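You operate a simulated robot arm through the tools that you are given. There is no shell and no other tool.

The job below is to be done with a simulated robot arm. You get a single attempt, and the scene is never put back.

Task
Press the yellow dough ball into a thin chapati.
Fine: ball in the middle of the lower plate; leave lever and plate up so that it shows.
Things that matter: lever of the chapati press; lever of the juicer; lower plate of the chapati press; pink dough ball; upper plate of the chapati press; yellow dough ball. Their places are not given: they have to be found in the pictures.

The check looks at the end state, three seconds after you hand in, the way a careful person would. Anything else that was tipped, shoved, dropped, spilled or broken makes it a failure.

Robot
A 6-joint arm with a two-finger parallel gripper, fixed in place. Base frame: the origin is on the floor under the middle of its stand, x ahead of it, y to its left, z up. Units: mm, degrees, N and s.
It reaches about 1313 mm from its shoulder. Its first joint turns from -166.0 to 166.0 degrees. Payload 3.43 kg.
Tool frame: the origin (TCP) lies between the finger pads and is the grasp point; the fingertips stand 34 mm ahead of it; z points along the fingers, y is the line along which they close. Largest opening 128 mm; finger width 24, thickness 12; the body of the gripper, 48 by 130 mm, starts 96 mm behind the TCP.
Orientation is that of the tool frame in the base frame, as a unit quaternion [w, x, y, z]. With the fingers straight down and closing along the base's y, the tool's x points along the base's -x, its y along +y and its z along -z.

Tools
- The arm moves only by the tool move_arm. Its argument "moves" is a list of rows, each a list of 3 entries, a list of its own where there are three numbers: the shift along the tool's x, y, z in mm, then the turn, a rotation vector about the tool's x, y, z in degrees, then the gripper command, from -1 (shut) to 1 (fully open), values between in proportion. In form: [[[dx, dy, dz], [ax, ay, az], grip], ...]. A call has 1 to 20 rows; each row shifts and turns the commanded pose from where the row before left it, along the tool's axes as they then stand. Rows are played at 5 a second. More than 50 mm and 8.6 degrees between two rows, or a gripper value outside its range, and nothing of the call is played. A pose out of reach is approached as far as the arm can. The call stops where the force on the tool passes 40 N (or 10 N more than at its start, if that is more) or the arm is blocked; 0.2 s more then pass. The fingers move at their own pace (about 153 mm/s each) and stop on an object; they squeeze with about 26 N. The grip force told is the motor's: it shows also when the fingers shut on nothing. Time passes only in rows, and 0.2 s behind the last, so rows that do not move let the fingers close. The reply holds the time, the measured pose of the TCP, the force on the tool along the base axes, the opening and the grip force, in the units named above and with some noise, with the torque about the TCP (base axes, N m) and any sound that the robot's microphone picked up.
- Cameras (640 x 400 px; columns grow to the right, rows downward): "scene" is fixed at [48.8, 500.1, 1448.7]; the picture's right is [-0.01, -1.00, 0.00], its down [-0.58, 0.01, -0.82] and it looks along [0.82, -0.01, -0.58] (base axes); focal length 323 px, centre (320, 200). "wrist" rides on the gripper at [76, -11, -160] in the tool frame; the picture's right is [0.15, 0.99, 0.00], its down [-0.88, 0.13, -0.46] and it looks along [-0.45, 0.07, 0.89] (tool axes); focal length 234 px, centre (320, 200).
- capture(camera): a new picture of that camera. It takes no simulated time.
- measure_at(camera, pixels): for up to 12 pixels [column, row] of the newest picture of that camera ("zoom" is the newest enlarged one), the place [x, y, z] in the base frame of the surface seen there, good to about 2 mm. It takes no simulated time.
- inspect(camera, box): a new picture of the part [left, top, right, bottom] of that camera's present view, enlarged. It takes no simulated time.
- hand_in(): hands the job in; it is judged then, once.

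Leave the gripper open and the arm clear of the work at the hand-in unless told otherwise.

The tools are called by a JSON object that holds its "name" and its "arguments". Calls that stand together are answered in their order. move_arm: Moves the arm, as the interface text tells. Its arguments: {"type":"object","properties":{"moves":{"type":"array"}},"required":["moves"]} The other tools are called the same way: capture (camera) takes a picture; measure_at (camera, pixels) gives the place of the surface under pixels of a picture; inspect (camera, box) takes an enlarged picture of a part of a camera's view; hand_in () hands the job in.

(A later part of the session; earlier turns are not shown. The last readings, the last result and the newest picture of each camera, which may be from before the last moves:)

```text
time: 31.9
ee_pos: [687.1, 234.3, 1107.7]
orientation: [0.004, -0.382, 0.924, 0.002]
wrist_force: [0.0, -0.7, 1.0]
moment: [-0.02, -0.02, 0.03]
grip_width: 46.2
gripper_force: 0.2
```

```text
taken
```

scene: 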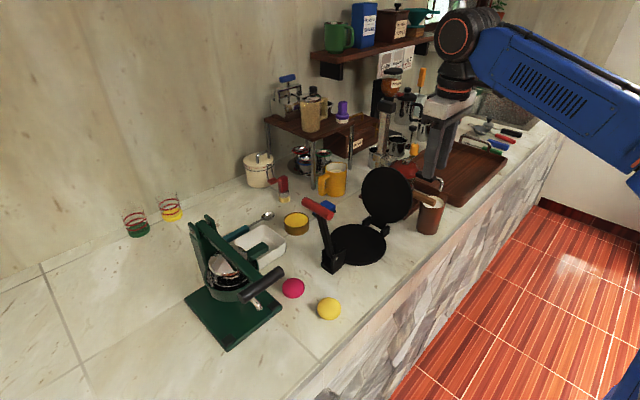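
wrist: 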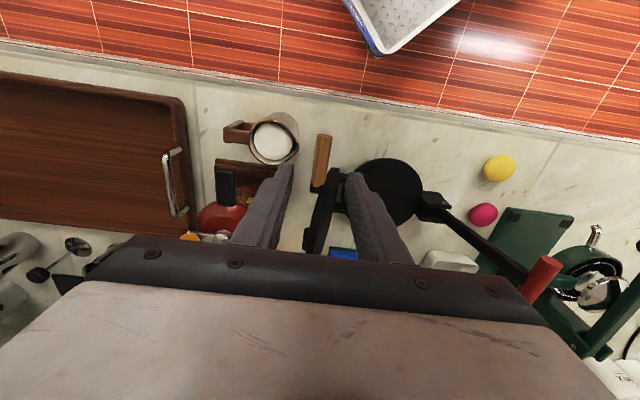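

Both lever and plate stay open. Now I measure the lower plate (scene (355,245)) to find its exact middle and height, and the opened plate.

{"name": "inspect", "arguments": {"camera": "scene", "box": [300, 160, 440, 280]}}

{"name": "measure_at", "arguments": {"camera": "scene", "pixels": [[357, 245], [340, 243], [385, 245], [362, 226], [375, 229], [383, 236], [355, 264], [370, 262], [380, 256], [345, 231], [386, 192], [428, 200]]}}

{"name": "inspect", "arguments": {"camera": "wrist", "box": [280, 120, 480, 250]}}

```text
3.33 times, centred on (370, 220) of scene
```

zoom: 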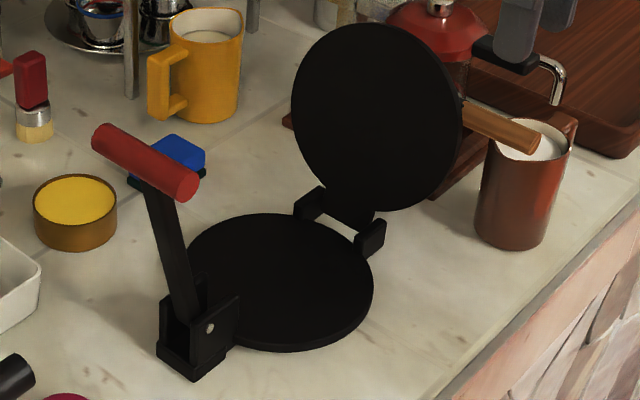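

```text
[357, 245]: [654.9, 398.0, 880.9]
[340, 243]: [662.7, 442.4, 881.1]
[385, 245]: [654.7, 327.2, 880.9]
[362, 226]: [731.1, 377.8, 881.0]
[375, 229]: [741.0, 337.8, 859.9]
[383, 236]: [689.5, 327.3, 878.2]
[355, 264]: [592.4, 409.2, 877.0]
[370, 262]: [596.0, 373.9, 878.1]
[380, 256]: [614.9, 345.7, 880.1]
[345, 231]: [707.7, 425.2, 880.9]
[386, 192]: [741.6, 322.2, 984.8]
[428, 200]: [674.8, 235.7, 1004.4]
```

```text
3.08 times, centred on (380, 185) of wrist
```

zoom: 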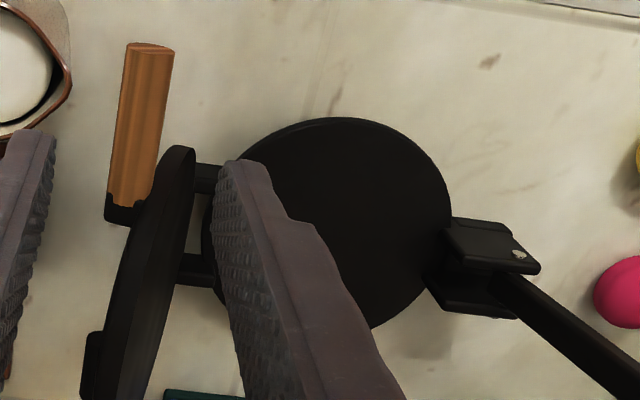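

The lower plate surface is at z≈881. I measure rim points in this wrist enlargement to fit its centre.

{"name": "measure_at", "arguments": {"camera": "zoom", "pixels": [[320, 122], [370, 124], [410, 145], [435, 175], [447, 205], [280, 132], [250, 148], [330, 220], [390, 310], [205, 250], [430, 270], [207, 280]]}}

{"name": "inspect", "arguments": {"camera": "scene", "box": [330, 215, 390, 275]}}

```text
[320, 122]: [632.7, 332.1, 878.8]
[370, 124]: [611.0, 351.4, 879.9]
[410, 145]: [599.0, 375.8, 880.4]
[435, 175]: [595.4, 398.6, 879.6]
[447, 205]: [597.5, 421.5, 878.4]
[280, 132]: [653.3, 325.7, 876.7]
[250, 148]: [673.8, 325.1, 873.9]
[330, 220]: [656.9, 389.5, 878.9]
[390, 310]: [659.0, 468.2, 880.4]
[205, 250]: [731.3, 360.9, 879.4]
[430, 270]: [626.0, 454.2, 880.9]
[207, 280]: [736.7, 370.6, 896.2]
```

```text
6.67 times, centred on (360, 245) of scene
```

zoom: 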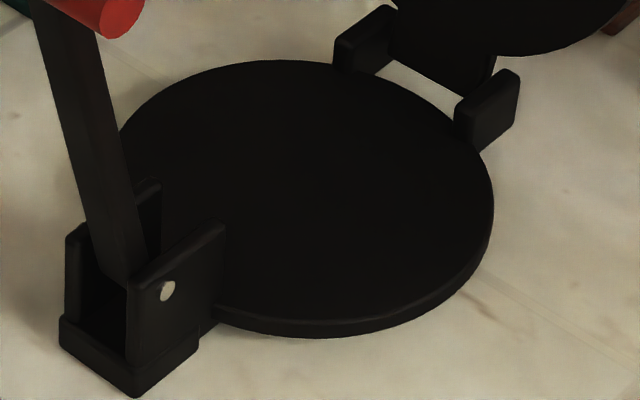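

I also measure rim points of the lower plate in the scene enlargement.

{"name": "measure_at", "arguments": {"camera": "zoom", "pixels": [[260, 64], [310, 66], [200, 76], [160, 97], [130, 128], [489, 205], [482, 235], [460, 262], [430, 283], [390, 300], [340, 315], [290, 318]]}}

```text
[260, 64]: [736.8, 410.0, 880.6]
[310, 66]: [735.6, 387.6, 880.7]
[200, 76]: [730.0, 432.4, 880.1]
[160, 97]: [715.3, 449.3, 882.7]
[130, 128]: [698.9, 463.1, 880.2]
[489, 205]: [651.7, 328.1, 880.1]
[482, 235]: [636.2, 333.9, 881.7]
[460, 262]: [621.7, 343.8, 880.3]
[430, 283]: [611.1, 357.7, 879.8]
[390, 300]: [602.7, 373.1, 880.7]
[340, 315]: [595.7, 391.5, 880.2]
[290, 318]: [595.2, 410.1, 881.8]
```

Lower plate centre ≈ (665, 399.5), surface z≈881. For the yellow ball I want the gripper turned so its body stays clear of the juicer handle and the raised red lever handle. I rise and turn +60° about the tool z, opening to ~66 mm.

{"name": "move_arm", "arguments": {"moves": [[[0, 0, -25], [0, 0, 0], -0.28], [[0, 0, -25], [0, 0, 0], -0.28], [[0, 0, -25], [0, 0, 0], -0.28], [[0, 0, 0], [0, 0, 7.5], 0.03], [[0, 0, 0], [0, 0, 7.5], 0.03], [[0, 0, 0], [0, 0, 7.5], 0.03], [[0, 0, 0], [0, 0, 7.5], 0.03], [[0, 0, 0], [0, 0, 7.5], 0.03], [[0, 0, 0], [0, 0, 7.5], 0.03], [[0, 0, 0], [0, 0, 7.5], 0.03], [[0, 0, 0], [0, 0, 7.5], 0.03], [[0, 0, 0], [0, 0, 0], 0.03]]}}

```text
time: 34.5
ee_pos: [687.2, 235.2, 1166.6]
orientation: [0.003, 0.132, 0.991, 0.005]
wrist_force: [0.6, -0.1, -0.2]
moment: [0.0, 0.0, -0.01]
grip_width: 66.1
gripper_force: 0.0
out of reach, approached as far as the arm can: row 3
```

Orientation is as wanted (it couldn't quite reach the top height, which is fine: tips at ~1132, above the lever at 1081). Now I travel over to above the yellow ball.

{"name": "move_arm", "arguments": {"moves": [[[27.2, 17.66, 0], [0, 0, 0], 0.03], [[27.2, 17.66, 0], [0, 0, 0], 0.03], [[27.2, 17.66, 0], [0, 0, 0], 0.03], [[27.2, 17.66, 0], [0, 0, 0], 0.03], [[27.2, 17.66, 0], [0, 0, 0], 0.03], [[27.2, 17.66, 0], [0, 0, 0], 0.03], [[27.2, 17.66, 0], [0, 0, 0], 0.03], [[27.2, 17.66, 0], [0, 0, 0], 0.03], [[27.2, 17.66, 0], [0, 0, 0], 0.03], [[27.2, 17.66, 0], [0, 0, 0], 0.03], [[0, 0, 0], [0, 0, 0], 0.03]]}}

{"name": "capture", "arguments": {"camera": "wrist"}}

{"name": "capture", "arguments": {"camera": "scene"}}

```text
time: 36.9
ee_pos: [468.6, 473.4, 1155.3]
orientation: [0.003, 0.132, 0.991, 0.006]
wrist_force: [-1.0, -0.2, 0.3]
moment: [0.0, 0.0, 0.01]
grip_width: 66.1
gripper_force: 0.0
out of reach, approached as far as the arm can: row 6, 8, 9, 10
```

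```text
taken
```

wrist: 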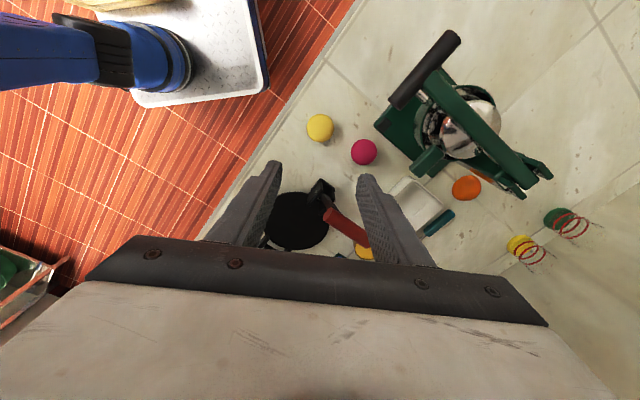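

```text
taken
```

scene: 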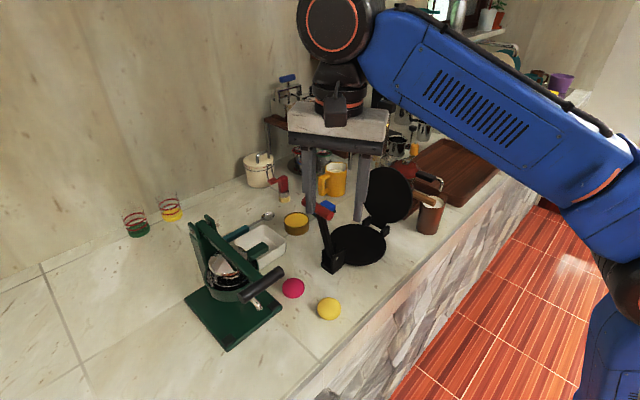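

The TCP is over the ball. I measure the ball outline (around wrist (320,127)) from here.

{"name": "inspect", "arguments": {"camera": "wrist", "box": [290, 100, 390, 170]}}

{"name": "measure_at", "arguments": {"camera": "zoom", "pixels": [[192, 180], [195, 145], [110, 180], [275, 170], [190, 100], [190, 255], [130, 120], [250, 120], [130, 235], [255, 225], [192, 200], [192, 160]]}}

```text
5.71 times, centred on (340, 135) of wrist
```

zoom: 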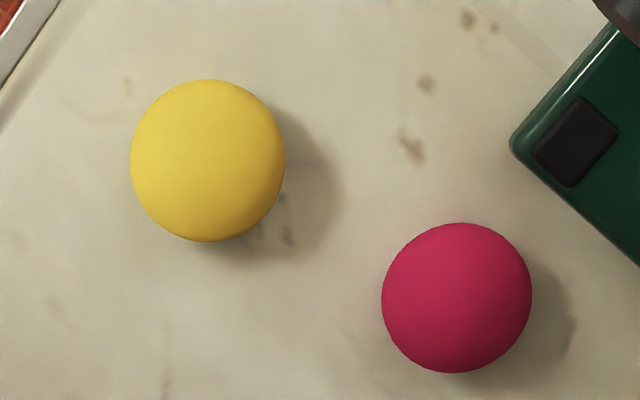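

```text
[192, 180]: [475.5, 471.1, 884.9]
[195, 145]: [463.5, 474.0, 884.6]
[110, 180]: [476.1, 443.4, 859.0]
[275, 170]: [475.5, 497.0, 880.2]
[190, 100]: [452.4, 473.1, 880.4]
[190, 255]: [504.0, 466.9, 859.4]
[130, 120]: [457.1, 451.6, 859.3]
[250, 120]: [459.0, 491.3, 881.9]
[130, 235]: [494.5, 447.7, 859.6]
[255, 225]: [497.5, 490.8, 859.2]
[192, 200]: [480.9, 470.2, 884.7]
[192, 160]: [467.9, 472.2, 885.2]
```

The ball's centre in the enlargement is near (208,160). I measure its centre and edges properly.

{"name": "measure_at", "arguments": {"camera": "zoom", "pixels": [[208, 160], [135, 160], [281, 160], [208, 84], [208, 238], [156, 105], [262, 105], [156, 215], [262, 215], [208, 140], [208, 180], [230, 160]]}}

```text
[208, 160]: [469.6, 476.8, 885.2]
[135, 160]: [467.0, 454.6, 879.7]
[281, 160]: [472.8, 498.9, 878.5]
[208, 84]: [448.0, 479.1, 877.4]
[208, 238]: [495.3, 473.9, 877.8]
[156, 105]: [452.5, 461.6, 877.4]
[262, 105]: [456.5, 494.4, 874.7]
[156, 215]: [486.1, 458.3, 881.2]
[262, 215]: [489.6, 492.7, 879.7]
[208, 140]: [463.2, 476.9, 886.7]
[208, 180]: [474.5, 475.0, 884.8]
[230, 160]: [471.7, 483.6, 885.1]
```

Ball centre ≈ (471, 476.5), about 46 mm wide and 26 mm tall. I align and descend half-way.

{"name": "move_arm", "arguments": {"moves": [[[-1.5, 3.6, 25], [0, 0, 0], 0.03], [[0, 0, 25], [0, 0, 0], 0.03], [[0, 0, 25], [0, 0, 0], 0.03], [[0, 0, 25], [0, 0, 0], 0.03], [[0, 0, 25], [0, 0, 0], 0.03], [[0, 0, 0], [0, 0, 0], 0.03]]}}

{"name": "capture", "arguments": {"camera": "wrist"}}

{"name": "capture", "arguments": {"camera": "scene"}}

```text
time: 38.3
ee_pos: [472.6, 477.5, 1028.9]
orientation: [0.003, 0.131, 0.991, 0.004]
wrist_force: [0.6, -0.3, 0.5]
moment: [0.03, 0.04, -0.01]
grip_width: 66.0
gripper_force: 0.1
```

```text
taken
```

wrist: 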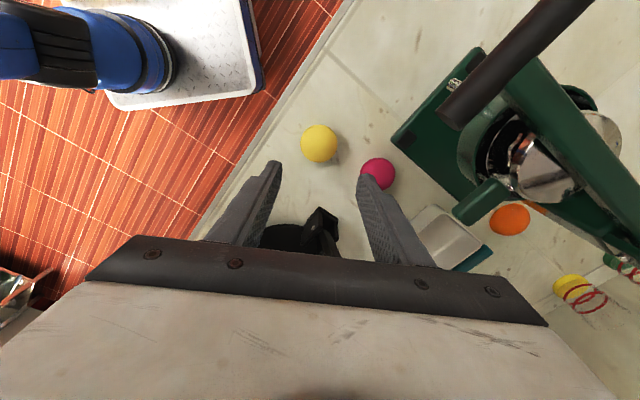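

```text
taken
```

scene: 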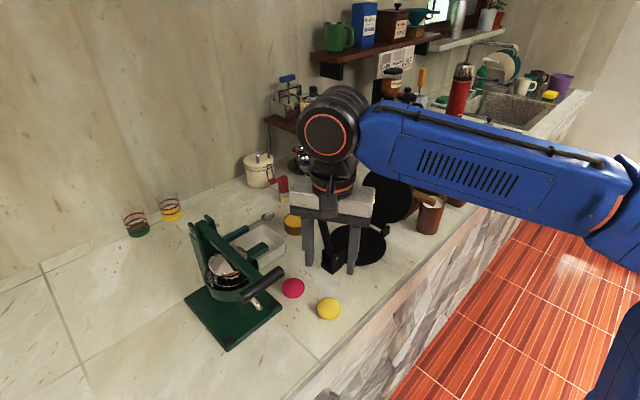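

Everything is clear: juicer handle is well to the side. I continue down to TCP z≈935 and look again.

{"name": "move_arm", "arguments": {"moves": [[[0, 0, 20], [0, 0, 0], 0.03], [[0, 0, 20], [0, 0, 0], 0.03], [[0, 0, 20], [0, 0, 0], 0.03], [[0, 0, 20], [0, 0, 0], 0.03], [[0, 0, 13], [0, 0, 0], 0.03], [[0, 0, 0], [0, 0, 0], 0.03]]}}

{"name": "capture", "arguments": {"camera": "wrist"}}

{"name": "inspect", "arguments": {"camera": "scene", "box": [250, 170, 420, 340]}}

```text
time: 39.7
ee_pos: [473.1, 476.6, 935.3]
orientation: [0.002, 0.132, 0.991, 0.004]
wrist_force: [-0.1, -0.9, 0.7]
moment: [0.01, 0.0, -0.01]
grip_width: 65.9
gripper_force: 0.0
```

```text
taken
```

wrist: 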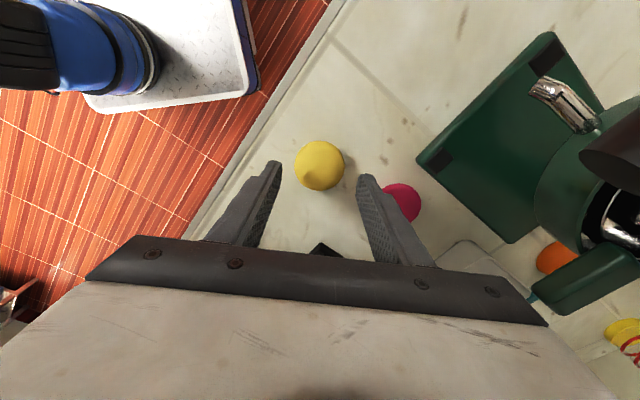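

```text
2.35 times, centred on (335, 255) of scene
```

zoom: 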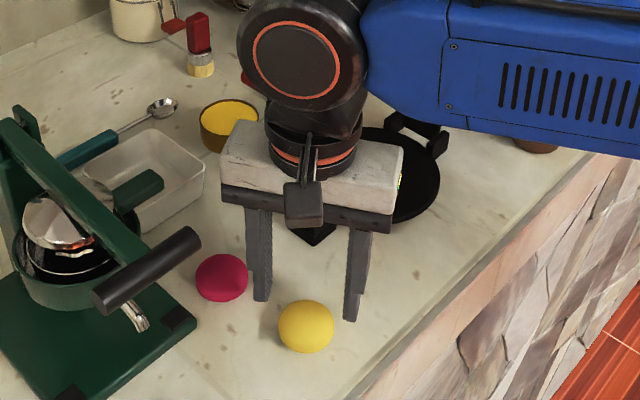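

The ball sits centrally between the fingers at (319,166). I measure it once more before the final descent.

{"name": "measure_at", "arguments": {"camera": "wrist", "pixels": [[319, 166], [298, 166], [341, 166], [319, 144], [319, 187], [304, 150], [335, 150], [304, 181], [335, 181]]}}

```text
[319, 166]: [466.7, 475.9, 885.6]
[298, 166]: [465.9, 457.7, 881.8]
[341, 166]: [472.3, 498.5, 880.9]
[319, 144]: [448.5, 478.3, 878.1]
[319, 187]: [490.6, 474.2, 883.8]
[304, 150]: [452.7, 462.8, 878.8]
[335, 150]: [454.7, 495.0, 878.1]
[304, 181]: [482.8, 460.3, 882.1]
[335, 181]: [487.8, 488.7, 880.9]
```

I shift 2 mm and go down to TCP z≈899 (tips ~4 mm above the counter).

{"name": "move_arm", "arguments": {"moves": [[[2, 0.3, 12], [0, 0, 0], 0.03], [[0, 0, 12], [0, 0, 0], 0.03], [[0, 0, 8], [0, 0, 0], 0.03], [[0, 0, 4], [0, 0, 0], 0.03], [[0, 0, 0], [0, 0, 0], 0.03]]}}

{"name": "inspect", "arguments": {"camera": "scene", "box": [270, 250, 390, 340]}}

{"name": "inspect", "arguments": {"camera": "wrist", "box": [220, 120, 440, 260]}}

```text
time: 40.9
ee_pos: [470.8, 478.2, 899.3]
orientation: [0.002, 0.131, 0.991, 0.004]
wrist_force: [0.1, -0.1, -0.4]
moment: [0.0, 0.0, -0.01]
grip_width: 66.1
gripper_force: 0.1
```

```text
4.44 times, centred on (330, 295) of scene
```

zoom: 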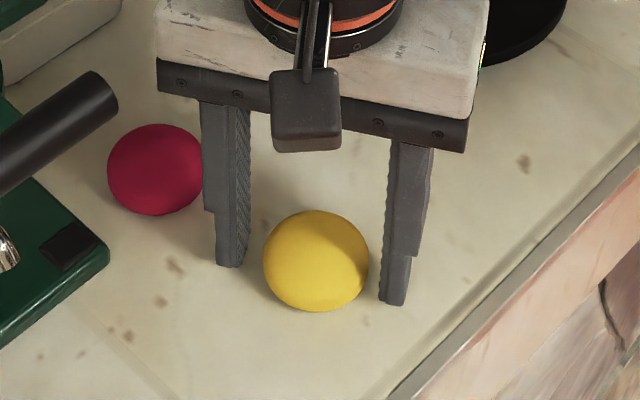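

```text
2.86 times, centred on (330, 190) of wrist
```

zoom: 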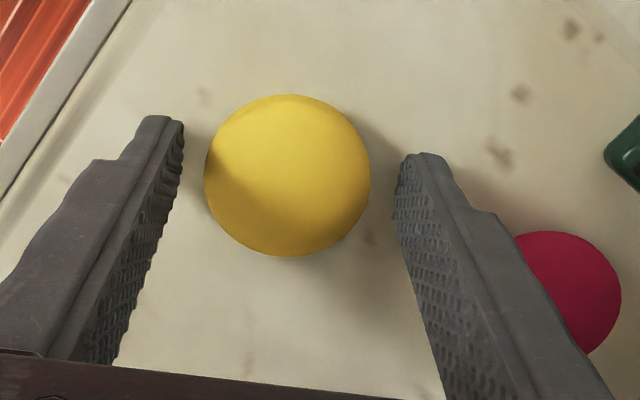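

The fingers straddle the ball cleanly. I close gently in steps, first to a commanded 44 mm, and read the grip.

{"name": "move_arm", "arguments": {"moves": [[[0, 0, 0], [0, 0, 0], -0.1], [[0, 0, 0], [0, 0, 0], -0.2], [[0, 0, 0], [0, 0, 0], -0.31], [[0, 0, 0], [0, 0, 0], -0.31]]}}

```text
time: 41.9
ee_pos: [470.5, 478.8, 899.4]
orientation: [0.002, 0.131, 0.991, 0.004]
wrist_force: [0.1, 0.4, -0.2]
moment: [-0.02, -0.04, -0.02]
grip_width: 48.5
gripper_force: 25.9
```

The grip holds at 48.5 mm with 26 N. I lift 15 mm slowly and check.

{"name": "move_arm", "arguments": {"moves": [[[0, 0, -3], [0, 0, 0], -0.31], [[0, 0, -6], [0, 0, 0], -0.31], [[0, 0, -8], [0, 0, 0], -0.31], [[0, 0, 0], [0, 0, 0], -0.31]]}}

{"name": "inspect", "arguments": {"camera": "scene", "box": [270, 240, 390, 330]}}

{"name": "inspect", "arguments": {"camera": "wrist", "box": [220, 120, 440, 260]}}

```text
time: 42.9
ee_pos: [470.3, 477.9, 918.0]
orientation: [0.002, 0.131, 0.991, 0.004]
wrist_force: [-0.9, 0.8, 0.4]
moment: [0.0, 0.02, -0.02]
grip_width: 49.5
gripper_force: 15.3
```

```text
4.44 times, centred on (330, 285) of scene
```

zoom: 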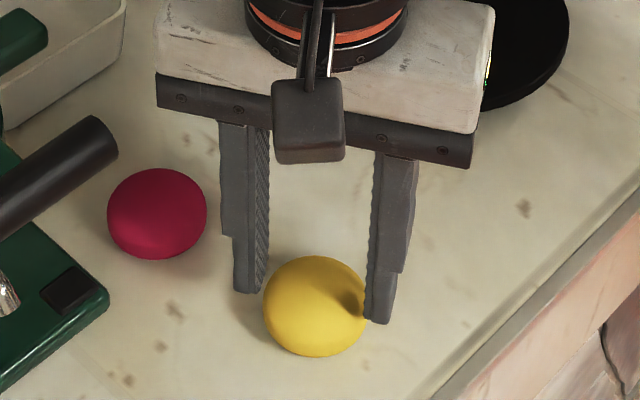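

```text
2.86 times, centred on (330, 190) of wrist
```

zoom: 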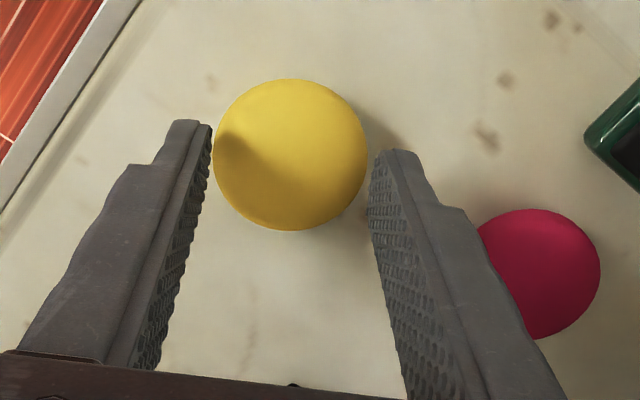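

The ball stayed on the counter: the fingers slid up along it. I measure the ball and fingertips before regripping lower and firmer.

{"name": "measure_at", "arguments": {"camera": "zoom", "pixels": [[290, 155], [217, 155], [364, 155], [290, 84], [290, 227], [240, 110], [340, 110], [200, 130], [385, 160], [240, 200], [340, 205], [290, 120]]}}

{"name": "inspect", "arguments": {"camera": "scene", "box": [300, 270, 360, 330]}}

```text
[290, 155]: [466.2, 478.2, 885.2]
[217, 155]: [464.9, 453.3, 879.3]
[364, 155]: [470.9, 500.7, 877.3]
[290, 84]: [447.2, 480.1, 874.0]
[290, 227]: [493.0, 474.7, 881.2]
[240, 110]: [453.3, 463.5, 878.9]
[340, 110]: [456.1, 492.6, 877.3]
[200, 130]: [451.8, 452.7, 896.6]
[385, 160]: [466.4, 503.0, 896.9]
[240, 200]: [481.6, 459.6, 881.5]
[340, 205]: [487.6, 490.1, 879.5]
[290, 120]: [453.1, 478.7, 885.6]
```

```text
6.67 times, centred on (330, 300) of scene
```

zoom: 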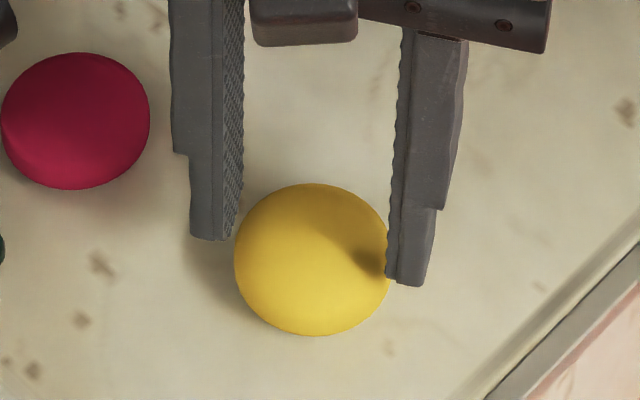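

I let one still row pass to see what the fingers do now.

{"name": "move_arm", "arguments": {"moves": [[[0, 0, 0], [0, 0, 0], -0.31], [[0, 0, 0], [0, 0, 0], -0.31]]}}

```text
time: 43.5
ee_pos: [471.5, 478.0, 915.6]
orientation: [0.002, 0.132, 0.991, 0.004]
wrist_force: [0.9, 0.6, 2.3]
moment: [0.04, -0.02, 0.01]
grip_width: 48.6
gripper_force: 25.8
```

{"name": "inspect", "arguments": {"camera": "scene", "box": [290, 260, 370, 330]}}

{"name": "inspect", "arguments": {"camera": "wrist", "box": [220, 120, 440, 260]}}

{"name": "measure_at", "arguments": {"camera": "zoom", "pixels": [[290, 155], [217, 155], [364, 155], [290, 84], [290, 227], [185, 122], [400, 152], [210, 128], [375, 155], [300, 250]]}}

```text
5.71 times, centred on (330, 295) of scene
```

zoom: 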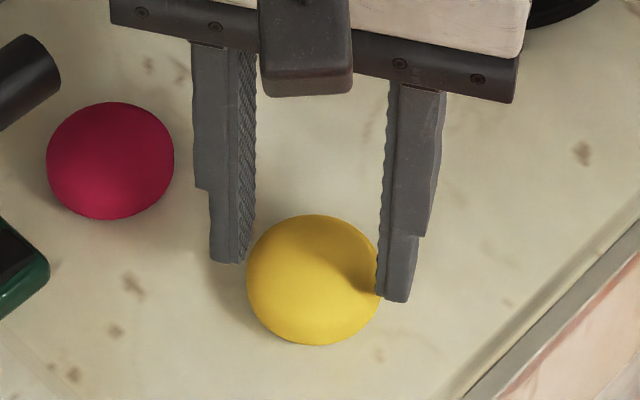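

```text
2.86 times, centred on (330, 190) of wrist
```

zoom: 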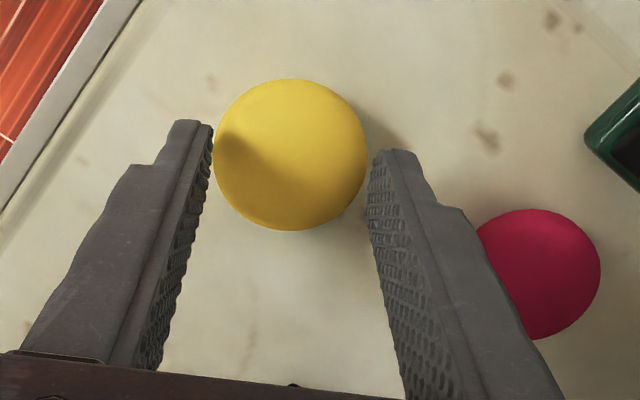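

```text
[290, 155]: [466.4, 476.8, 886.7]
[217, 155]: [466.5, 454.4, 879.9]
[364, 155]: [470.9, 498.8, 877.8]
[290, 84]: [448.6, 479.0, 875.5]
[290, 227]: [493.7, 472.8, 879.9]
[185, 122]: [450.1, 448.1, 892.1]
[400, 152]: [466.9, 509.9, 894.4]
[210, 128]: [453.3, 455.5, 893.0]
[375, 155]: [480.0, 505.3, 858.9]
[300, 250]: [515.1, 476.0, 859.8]
```

The ball is unharmed and in place, and the grip was simply too weak and high. I reopen, go slightly lower (TCP z≈896.5), centre again and close with the full command.

{"name": "move_arm", "arguments": {"moves": [[[0, 0, 0], [0, 0, 0], -0.15], [[0, 0, 0], [0, 0, 0], 0.0], [[0, 0, 0], [0, 0, 0], 0.03], [[0.3, -0.5, 7], [0, 0, 0], 0.03], [[0, 0, 7], [0, 0, 0], 0.03], [[0, 0, 5.5], [0, 0, 0], 0.03], [[0, 0, 0], [0, 0, 0], 0.03]]}}

{"name": "inspect", "arguments": {"camera": "scene", "box": [290, 260, 370, 330]}}

```text
time: 45.1
ee_pos: [470.2, 477.6, 896.1]
orientation: [0.002, 0.131, 0.991, 0.004]
wrist_force: [-0.4, 0.6, 0.3]
moment: [-0.01, -0.03, 0.0]
grip_width: 65.9
gripper_force: 0.1
```

```text
5.71 times, centred on (330, 295) of scene
```

zoom: 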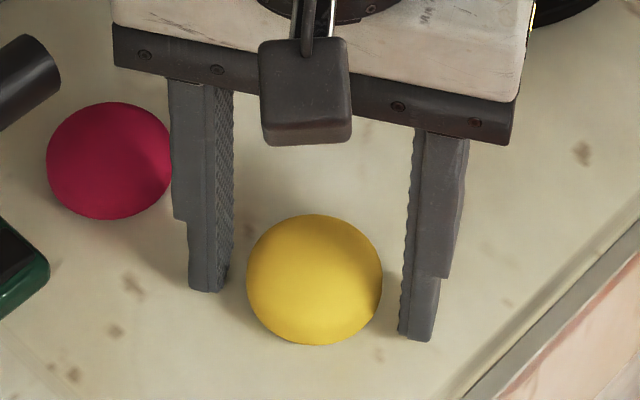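

Well placed around the ball. I close with the full squeeze.

{"name": "move_arm", "arguments": {"moves": [[[0, 0, 0], [0, 0, 0], -0.15], [[0, 0, 0], [0, 0, 0], -0.3], [[0, 0, 0], [0, 0, 0], -0.6], [[0, 0, 0], [0, 0, 0], -1], [[0, 0, 0], [0, 0, 0], -1]]}}

{"name": "inspect", "arguments": {"camera": "scene", "box": [290, 260, 370, 330]}}

```text
time: 46.3
ee_pos: [469.5, 479.0, 897.2]
orientation: [0.002, 0.132, 0.991, 0.004]
wrist_force: [0.6, -0.3, 0.3]
moment: [-0.02, 0.01, 0.02]
grip_width: 48.9
gripper_force: 25.4
```

```text
5.71 times, centred on (330, 295) of scene
```

zoom: 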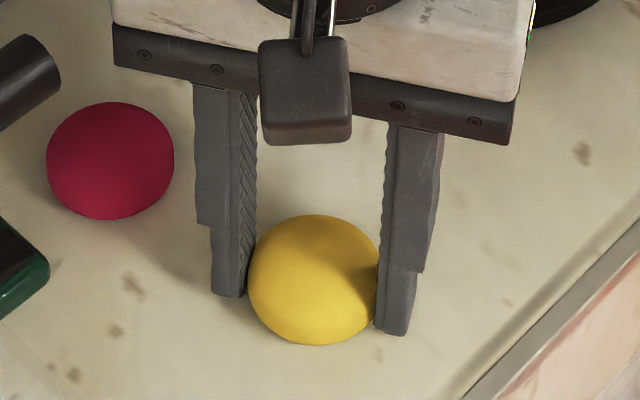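

Grip reads 48.9 mm and 25 N. I lift very slowly, 2 mm at a time.

{"name": "move_arm", "arguments": {"moves": [[[0, 0, 0], [0, 0, 0], -1], [[0, 0, -1.5], [0, 0, 0], -1], [[0, 0, -1.5], [0, 0, 0], -1], [[0, 0, -1.5], [0, 0, 0], -1], [[0, 0, -1.5], [0, 0, 0], -1], [[0, 0, -2], [0, 0, 0], -1], [[0, 0, -2], [0, 0, 0], -1], [[0, 0, 0], [0, 0, 0], -1]]}}

{"name": "inspect", "arguments": {"camera": "scene", "box": [290, 260, 370, 330]}}

{"name": "inspect", "arguments": {"camera": "wrist", "box": [220, 120, 440, 260]}}

```text
time: 48.1
ee_pos: [469.7, 478.0, 906.7]
orientation: [0.003, 0.132, 0.991, 0.005]
wrist_force: [0.0, 0.3, -1.3]
moment: [-0.03, -0.02, 0.02]
grip_width: 48.6
gripper_force: 26.1
```

```text
5.71 times, centred on (330, 295) of scene
```

zoom: 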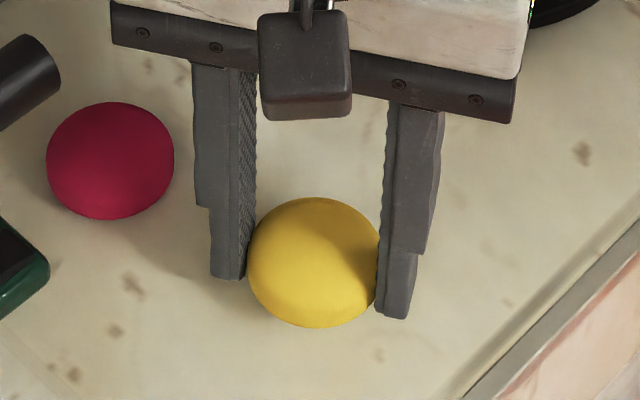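

```text
2.86 times, centred on (330, 190) of wrist
```

zoom: 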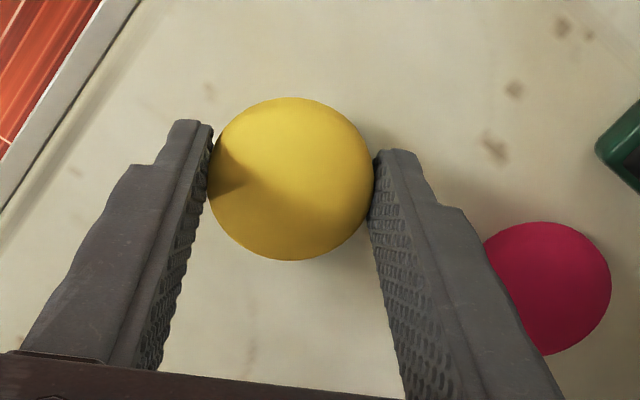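

Now the ball comes up with the fingers (it sits higher in the picture). I continue up slowly to about z=960.

{"name": "move_arm", "arguments": {"moves": [[[0, 0, -2], [0, 0, 0], -1], [[0, 0, -3], [0, 0, 0], -1], [[0, 0, -4], [0, 0, 0], -1], [[0, 0, -5], [0, 0, 0], -1], [[0, 0, -5], [0, 0, 0], -1], [[0, 0, -5], [0, 0, 0], -1], [[0, 0, -5], [0, 0, 0], -1], [[0, 0, -5], [0, 0, 0], -1], [[0, 0, -5], [0, 0, 0], -1], [[0, 0, -5], [0, 0, 0], -1], [[0, 0, -4], [0, 0, 0], -1], [[0, 0, -3], [0, 0, 0], -1], [[0, 0, -2], [0, 0, 0], -1], [[0, 0, 0], [0, 0, 0], -1]]}}

{"name": "inspect", "arguments": {"camera": "scene", "box": [280, 230, 380, 330]}}

```text
time: 51.1
ee_pos: [469.8, 478.0, 960.1]
orientation: [0.003, 0.131, 0.991, 0.004]
wrist_force: [0.4, 0.6, -1.2]
moment: [0.0, 0.02, 0.01]
grip_width: 48.2
gripper_force: 26.1
```

```text
4.00 times, centred on (330, 280) of scene
```

zoom: 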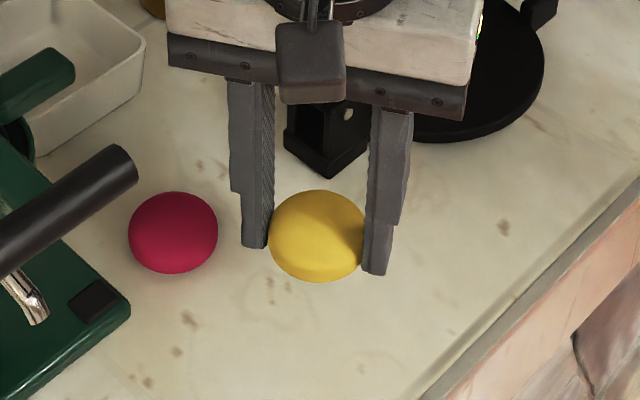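

The ball is held securely. I move sideways toward -y (away from the lever and juicer) in smooth steps.

{"name": "move_arm", "arguments": {"moves": [[[-2, -5.5, 0], [0, 0, 0], -1], [[-4, -11, 0], [0, 0, 0], -1], [[-4, -11, 0], [0, 0, 0], -1], [[-4, -11, 0], [0, 0, 0], -1], [[-4, -11, 0], [0, 0, 0], -1], [[-4, -11, 0], [0, 0, 0], -1], [[-4, -11, 0], [0, 0, 0], -1], [[-4, -11, 0], [0, 0, 0], -1], [[-4, -11, 0], [0, 0, 0], -1], [[-4, -11, 0], [0, 0, 0], -1], [[-2, -6, 0], [0, 0, 0], -1], [[0, 0, 0], [0, 0, 0], -1]]}}

{"name": "capture", "arguments": {"camera": "scene"}}

```text
time: 53.7
ee_pos: [481.0, 359.4, 958.9]
orientation: [0.003, 0.132, 0.991, 0.004]
wrist_force: [-0.5, -0.2, -0.7]
moment: [0.01, 0.0, -0.03]
grip_width: 48.4
gripper_force: 26.0
```

```text
taken
```

scene: 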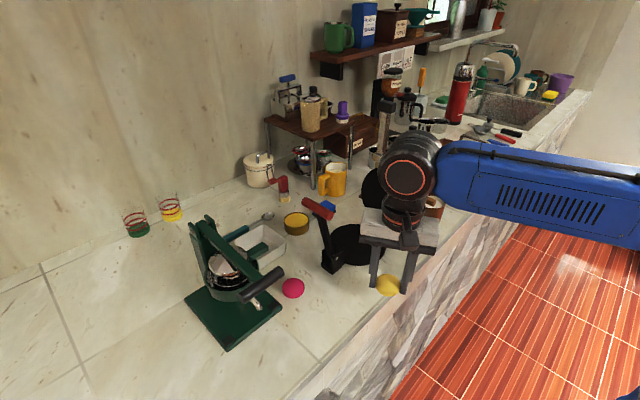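

Clear of the lever. Now I carry the ball to above the middle of the lower plate, (665, 399.5).

{"name": "move_arm", "arguments": {"moves": [[[-6, 3.1, 0], [0, 0, 0], -1], [[-12, 6.2, 0], [0, 0, 0], -1], [[-12, 6.2, 0], [0, 0, 0], -1], [[-12, 6.2, 0], [0, 0, 0], -1], [[-12, 6.2, 0], [0, 0, 0], -1], [[-12, 6.2, 0], [0, 0, 0], -1], [[-12, 6.2, 0], [0, 0, 0], -1], [[-12, 6.2, 0], [0, 0, 0], -1], [[-12, 6.2, 0], [0, 0, 0], -1], [[-12, 6.2, 0], [0, 0, 0], -1], [[-12, 6.2, 0], [0, 0, 0], -1], [[-12, 6.2, 0], [0, 0, 0], -1], [[-12, 6.2, 0], [0, 0, 0], -1], [[-12, 6.2, 0], [0, 0, 0], -1], [[-5.3, 2.7, 0], [0, 0, 0], -1], [[0, 0, 0], [0, 0, 0], -1]]}}

{"name": "capture", "arguments": {"camera": "scene"}}

{"name": "capture", "arguments": {"camera": "wrist"}}

```text
time: 57.1
ee_pos: [666.4, 398.3, 961.0]
orientation: [0.002, 0.131, 0.991, 0.004]
wrist_force: [0.6, -0.6, -0.3]
moment: [0.0, 0.0, -0.01]
grip_width: 48.3
gripper_force: 25.5
```

```text
taken
```

scene: 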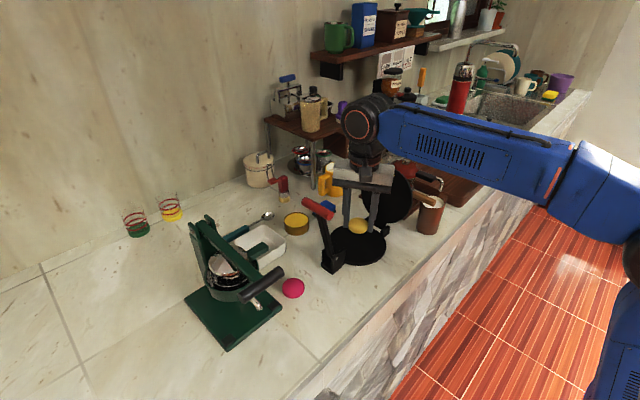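

```text
taken
```

wrist: 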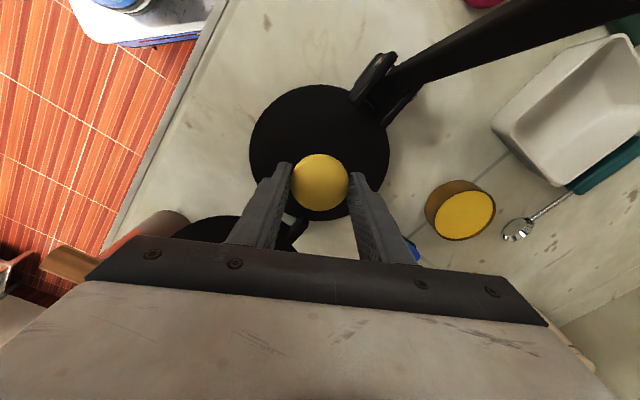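

The ball is above the lower plate. I measure ball edges and plate rim together, to place it exactly in the middle.

{"name": "inspect", "arguments": {"camera": "wrist", "box": [230, 70, 410, 230]}}

{"name": "measure_at", "arguments": {"camera": "wrist", "pixels": [[320, 182], [294, 180], [345, 180], [320, 157], [320, 206], [302, 162], [338, 162], [305, 202], [336, 202], [320, 172]]}}

{"name": "measure_at", "arguments": {"camera": "wrist", "pixels": [[320, 87], [290, 93], [266, 112], [252, 140], [252, 165], [345, 91], [387, 140], [386, 165], [262, 190], [378, 185], [335, 217], [290, 212]]}}

```text
2.50 times, centred on (320, 150) of wrist
```

zoom: 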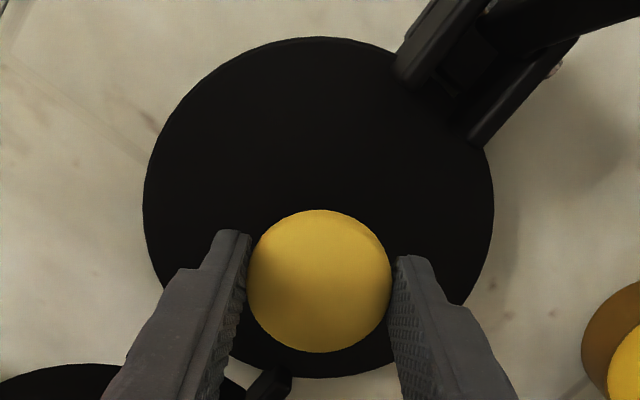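

```text
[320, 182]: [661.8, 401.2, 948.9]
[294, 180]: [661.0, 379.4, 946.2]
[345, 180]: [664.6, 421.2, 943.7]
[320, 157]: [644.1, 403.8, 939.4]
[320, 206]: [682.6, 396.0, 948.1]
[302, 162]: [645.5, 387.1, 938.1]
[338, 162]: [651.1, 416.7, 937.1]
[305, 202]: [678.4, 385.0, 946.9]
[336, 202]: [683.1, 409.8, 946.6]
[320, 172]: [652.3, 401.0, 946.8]
```

```text
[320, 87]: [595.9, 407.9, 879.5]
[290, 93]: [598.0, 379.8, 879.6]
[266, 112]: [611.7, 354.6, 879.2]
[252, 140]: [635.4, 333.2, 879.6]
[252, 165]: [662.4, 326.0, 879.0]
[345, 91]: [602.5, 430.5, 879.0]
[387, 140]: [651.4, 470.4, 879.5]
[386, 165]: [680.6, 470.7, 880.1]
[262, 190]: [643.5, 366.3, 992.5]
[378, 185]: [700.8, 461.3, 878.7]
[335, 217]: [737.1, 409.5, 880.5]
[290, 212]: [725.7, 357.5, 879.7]
```

The plate centre fits to about (666.5, 399) and the ball is at about (667, 400), centred within a millimetre or two. I lower it slowly onto the plate.

{"name": "move_arm", "arguments": {"moves": [[[0, 0, 4], [0, 0, 0], -1], [[0, 0, 7], [0, 0, 0], -1], [[0, 0, 7], [0, 0, 0], -1], [[0, 0, 7], [0, 0, 0], -1], [[0, 0, 6], [0, 0, 0], -1], [[0, 0, 4], [0, 0, 0], -1], [[0, 0, 3], [0, 0, 0], -1], [[0, 0, 2], [0, 0, 0], -1], [[0, 0, 1], [0, 0, 0], -1], [[0, 0, 0], [0, 0, 0], -1]]}}

{"name": "inspect", "arguments": {"camera": "scene", "box": [310, 180, 410, 280]}}

```text
time: 59.3
ee_pos: [665.3, 398.5, 920.1]
orientation: [0.002, 0.131, 0.991, 0.004]
wrist_force: [-0.3, 0.1, -0.4]
moment: [0.02, 0.03, -0.03]
grip_width: 48.3
gripper_force: 25.9
```

```text
4.00 times, centred on (360, 230) of scene
```

zoom: 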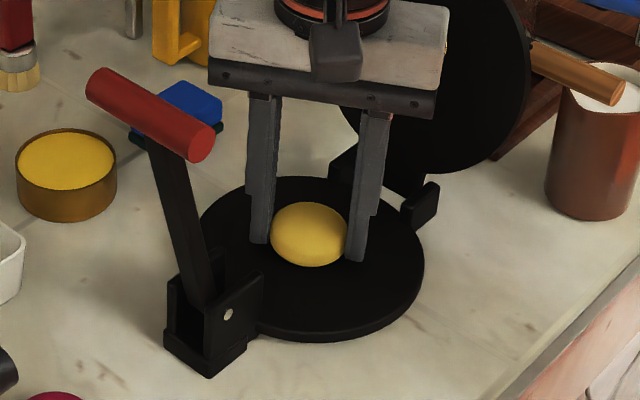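

Not quite touching yet (z 920, no force). I go down a few more millimetres in 1 mm steps.

{"name": "move_arm", "arguments": {"moves": [[[0, 0, 1], [0, 0, 0], -1], [[0, 0, 1], [0, 0, 0], -1], [[0, 0, 1], [0, 0, 0], -1], [[0, 0, 0], [0, 0, 0], -1]]}}

```text
time: 60.3
ee_pos: [664.6, 399.4, 917.6]
orientation: [0.002, 0.132, 0.991, 0.004]
wrist_force: [2.2, 3.0, 19.0]
moment: [-0.04, -0.36, 0.09]
grip_width: 48.7
gripper_force: 26.3
```

The ball touches the plate (19 N up). I back off half a millimetre and open the fingers slowly.

{"name": "move_arm", "arguments": {"moves": [[[0, 0, -0.8], [0, 0, 0], -1], [[0, 0, 0], [0, 0, 0], -0.2], [[0, 0, 0], [0, 0, 0], -0.12], [[0, 0, 0], [0, 0, 0], -0.05], [[0, 0, 0], [0, 0, 0], 0.03], [[0, 0, 0], [0, 0, 0], 0.03]]}}

{"name": "inspect", "arguments": {"camera": "scene", "box": [310, 180, 410, 280]}}

{"name": "inspect", "arguments": {"camera": "wrist", "box": [230, 70, 410, 230]}}

```text
time: 61.7
ee_pos: [665.1, 400.7, 917.5]
orientation: [0.002, 0.131, 0.991, 0.004]
wrist_force: [0.0, -0.5, -0.1]
moment: [-0.03, 0.0, 0.0]
grip_width: 65.9
gripper_force: 0.0
```

```text
4.00 times, centred on (360, 230) of scene
```

zoom: 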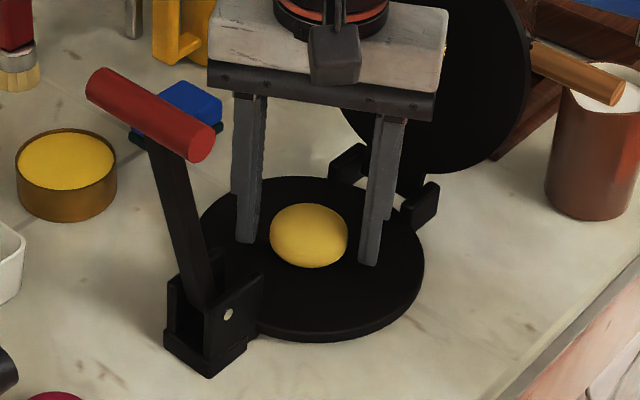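

```text
2.50 times, centred on (320, 150) of wrist
```

zoom: 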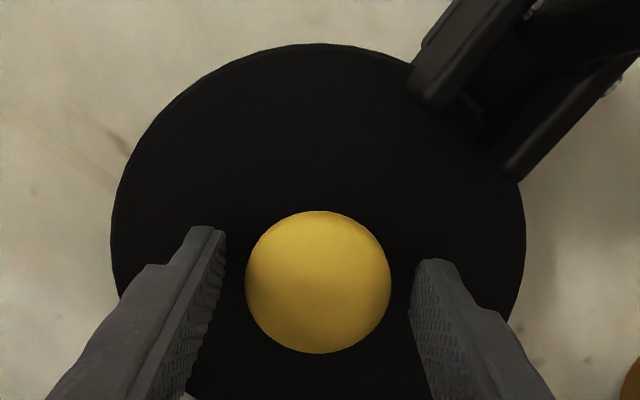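

The ball rests on the plate. I rise straight up and measure its final position.

{"name": "move_arm", "arguments": {"moves": [[[0, 0, -5], [0, 0, 0], 0.03], [[0, 0, -10], [0, 0, 0], 0.03], [[0, 0, -20], [0, 0, 0], 0.03], [[0, 0, -25], [0, 0, 0], 0.03], [[0, 0, -25], [0, 0, 0], 0.03], [[0, 0, 0], [0, 0, 0], 0.03]]}}

{"name": "inspect", "arguments": {"camera": "wrist", "box": [220, 60, 420, 220]}}

```text
time: 63.1
ee_pos: [664.6, 398.0, 1000.6]
orientation: [0.003, 0.132, 0.991, 0.005]
wrist_force: [0.2, 1.1, 1.2]
moment: [-0.04, -0.01, -0.01]
grip_width: 65.9
gripper_force: 0.2
```

```text
2.50 times, centred on (320, 140) of wrist
```

zoom: 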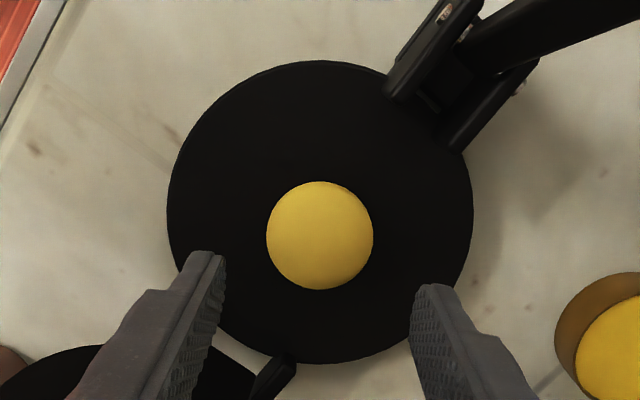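

{"name": "measure_at", "arguments": {"camera": "zoom", "pixels": [[320, 235], [270, 235], [370, 235], [320, 185], [320, 286], [285, 198], [355, 198], [285, 272], [355, 272]]}}

{"name": "measure_at", "arguments": {"camera": "zoom", "pixels": [[320, 64], [250, 78], [200, 125], [171, 190], [172, 230], [470, 190], [470, 230], [455, 280], [400, 340], [340, 360], [260, 345], [360, 68]]}}

```text
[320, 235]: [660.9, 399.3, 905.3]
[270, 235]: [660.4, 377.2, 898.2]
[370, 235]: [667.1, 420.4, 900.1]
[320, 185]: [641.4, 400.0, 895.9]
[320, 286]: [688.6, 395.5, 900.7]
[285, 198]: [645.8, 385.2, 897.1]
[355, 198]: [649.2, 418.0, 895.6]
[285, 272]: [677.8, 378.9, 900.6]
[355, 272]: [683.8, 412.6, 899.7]
```

```text
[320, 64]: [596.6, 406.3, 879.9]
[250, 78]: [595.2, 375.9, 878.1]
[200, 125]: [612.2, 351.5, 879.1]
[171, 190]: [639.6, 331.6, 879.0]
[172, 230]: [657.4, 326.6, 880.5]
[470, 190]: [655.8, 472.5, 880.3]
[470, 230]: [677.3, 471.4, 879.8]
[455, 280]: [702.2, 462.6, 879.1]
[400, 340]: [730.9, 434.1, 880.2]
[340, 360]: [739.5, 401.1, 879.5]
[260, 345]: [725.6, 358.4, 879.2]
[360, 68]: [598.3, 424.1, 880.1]
```

The ball is centred at about (665.5, 399), within 2 mm of the plate centre (667, 399). Now I rise, turn back by -60° and head for the wooden handle of the raised plate.

{"name": "move_arm", "arguments": {"moves": [[[0, 0, -25], [0, 0, 0], -0.28], [[0, 0, -25], [0, 0, 0], -0.28], [[0, 0, -30], [0, 0, 0], -0.28], [[0, 0, -30], [0, 0, 0], -0.28], [[0, 0, -25], [0, 0, 0], -0.28], [[0, 0, 0], [0, 0, -7.5], -0.28], [[0, 0, 0], [0, 0, -7.5], -0.28], [[0, 0, 0], [0, 0, -7.5], -0.28], [[0, 0, 0], [0, 0, -7.5], -0.28], [[0, 0, 0], [0, 0, -7.5], -0.28], [[0, 0, 0], [0, 0, -7.5], -0.28], [[0, 0, 0], [0, 0, -7.5], -0.28], [[0, 0, 0], [0, 0, -7.5], -0.28], [[0, 0, 0], [0, 0, 0], -0.28]]}}

{"name": "inspect", "arguments": {"camera": "scene", "box": [310, 150, 450, 290]}}

```text
time: 66.1
ee_pos: [663.3, 397.6, 1137.9]
orientation: [0.003, -0.382, 0.924, 0.003]
wrist_force: [0.1, -0.3, -0.1]
moment: [0.0, 0.0, 0.04]
grip_width: 46.0
gripper_force: 0.1
```

```text
2.86 times, centred on (380, 220) of scene
```

zoom: 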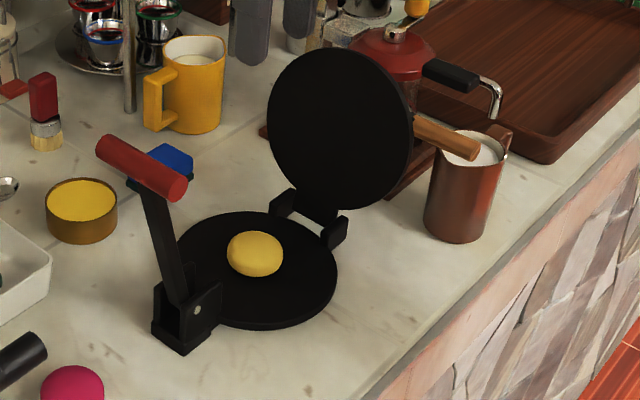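

The ball sits nicely in the middle. I measure the wooden handle in its raised position.

{"name": "measure_at", "arguments": {"camera": "zoom", "pixels": [[420, 128], [435, 134], [450, 140], [465, 146], [475, 150], [408, 120], [340, 60], [340, 130]]}}

```text
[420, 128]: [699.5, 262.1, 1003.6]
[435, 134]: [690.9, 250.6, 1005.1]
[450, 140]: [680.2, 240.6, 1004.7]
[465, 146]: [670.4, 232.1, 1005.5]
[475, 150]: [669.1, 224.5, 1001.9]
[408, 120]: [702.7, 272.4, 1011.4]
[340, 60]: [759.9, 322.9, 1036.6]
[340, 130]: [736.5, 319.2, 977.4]
```

The handle axis is at about d≈128, z≈1001, matching where I let it go. I move above it.

{"name": "move_arm", "arguments": {"moves": [[[12.1, -16.4, 0], [0, 0, 0], -0.28], [[12.1, -16.4, 0], [0, 0, 0], -0.28], [[12.1, -16.4, 0], [0, 0, 0], -0.28], [[12.1, -16.4, 0], [0, 0, 0], -0.28], [[12.1, -16.4, 0], [0, 0, 0], -0.28], [[12.1, -16.4, 0], [0, 0, 0], -0.28], [[12.1, -16.4, 0], [0, 0, 0], -0.28], [[12.1, -16.4, 0], [0, 0, 0], -0.28], [[0, 0, 20], [0, 0, 0], -0.28], [[0, 0, 20], [0, 0, 0], -0.28], [[0, 0, 20], [0, 0, 0], -0.28], [[0, 0, 0], [0, 0, 0], -0.28]]}}

{"name": "capture", "arguments": {"camera": "wrist"}}

{"name": "inspect", "arguments": {"camera": "scene", "box": [350, 130, 470, 250]}}

```text
time: 68.7
ee_pos: [689.1, 238.2, 1075.4]
orientation: [0.004, -0.382, 0.924, 0.002]
wrist_force: [-0.4, 0.2, 0.5]
moment: [-0.01, 0.01, 0.0]
grip_width: 46.0
gripper_force: 0.0
```

```text
taken
```

wrist: 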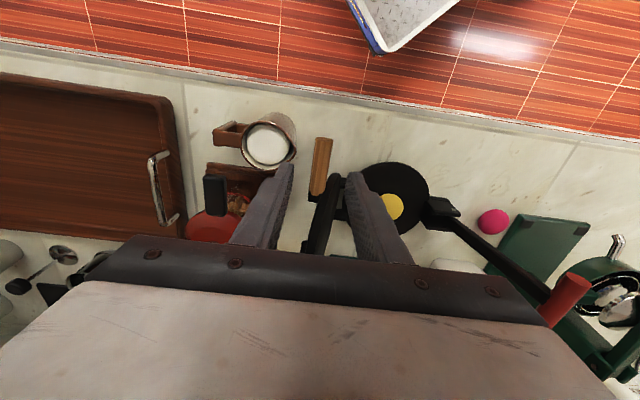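

```text
3.33 times, centred on (410, 190) of scene
```

zoom: 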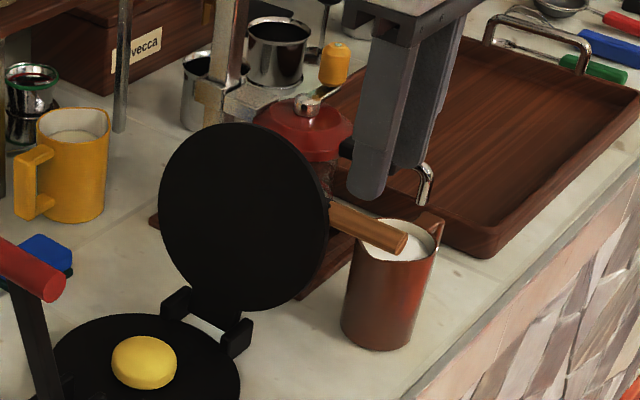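

I check the handle's position in the wrist view, around (320,165).

{"name": "measure_at", "arguments": {"camera": "wrist", "pixels": [[323, 142], [321, 155], [320, 168], [319, 180], [316, 165], [325, 165]]}}

```text
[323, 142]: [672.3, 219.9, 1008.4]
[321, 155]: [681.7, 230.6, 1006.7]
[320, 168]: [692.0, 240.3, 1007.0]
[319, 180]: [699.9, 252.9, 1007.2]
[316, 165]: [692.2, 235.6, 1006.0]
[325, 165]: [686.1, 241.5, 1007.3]
```

Aligned. I descend to TCP z≈1007 and grip the handle.

{"name": "move_arm", "arguments": {"moves": [[[0, 0, 15], [0, 0, 0], -0.28], [[0, 0, 15], [0, 0, 0], -0.28], [[0, 0, 15], [0, 0, 0], -0.28], [[0, 0, 15], [0, 0, 0], -0.28], [[0, 0, 8], [0, 0, 0], -0.28], [[0, 0, 0], [0, 0, 0], -0.28], [[0, 0, 0], [0, 0, 0], -0.6], [[0, 0, 0], [0, 0, 0], -0.75], [[0, 0, 0], [0, 0, 0], -1], [[0, 0, 0], [0, 0, 0], -1]]}}

{"name": "inspect", "arguments": {"camera": "scene", "box": [350, 150, 470, 270]}}

```text
time: 70.9
ee_pos: [688.2, 239.6, 1008.8]
orientation: [0.003, -0.381, 0.924, 0.003]
wrist_force: [1.4, -1.7, 0.8]
moment: [0.13, -0.16, 0.17]
grip_width: 17.7
gripper_force: 44.7
```

```text
3.33 times, centred on (410, 210) of scene
```

zoom: 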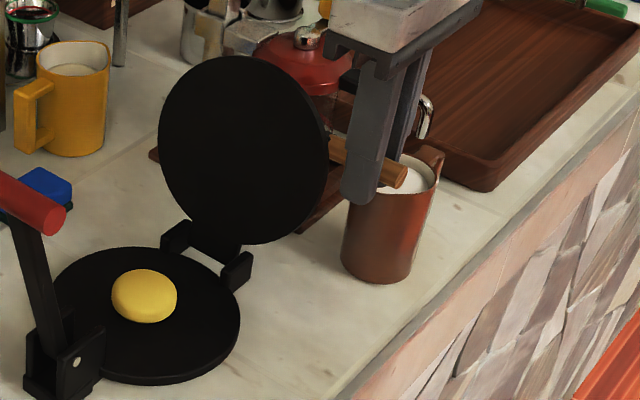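

Gripped with low forces. Now I bring the plate back over the top along the arc, first to about vertical.

{"name": "move_arm", "arguments": {"moves": [[[0, 5.1, -1.4], [0, 0, 0], -1], [[0, 5.1, -1.3], [0, 0, 0], -1], [[0, 10.46, -1.85], [0, 0, 0], -1], [[0, 10.59, -0.92], [0, 0, 0], -1], [[0, 10.62, 0], [0, 0, 0], -1], [[0, 0, 0], [0, 0, 0], -1]]}}

```text
time: 72.3
ee_pos: [659.1, 267.2, 1013.3]
orientation: [0.004, -0.382, 0.924, 0.003]
wrist_force: [5.1, 5.5, 4.8]
moment: [0.17, -0.33, 0.18]
grip_width: 17.7
gripper_force: 45.0
```

Low forces. I continue: from about 80° down to 50°.

{"name": "move_arm", "arguments": {"moves": [[[0, 10.59, 0.92], [0, 0, 0], -1], [[0, 10.46, 1.85], [0, 0, 0], -1], [[0, 10.27, 2.75], [0, 0, 0], -1], [[0, 9.98, 3.63], [0, 0, 0], -1], [[0, 0, 0], [0, 0, 0], -1]]}}

```text
time: 73.5
ee_pos: [628.3, 297.4, 1004.8]
orientation: [0.005, -0.382, 0.924, 0.002]
wrist_force: [-2.3, -1.6, -2.9]
moment: [-0.09, 0.01, 0.12]
grip_width: 18.0
gripper_force: 45.4
```

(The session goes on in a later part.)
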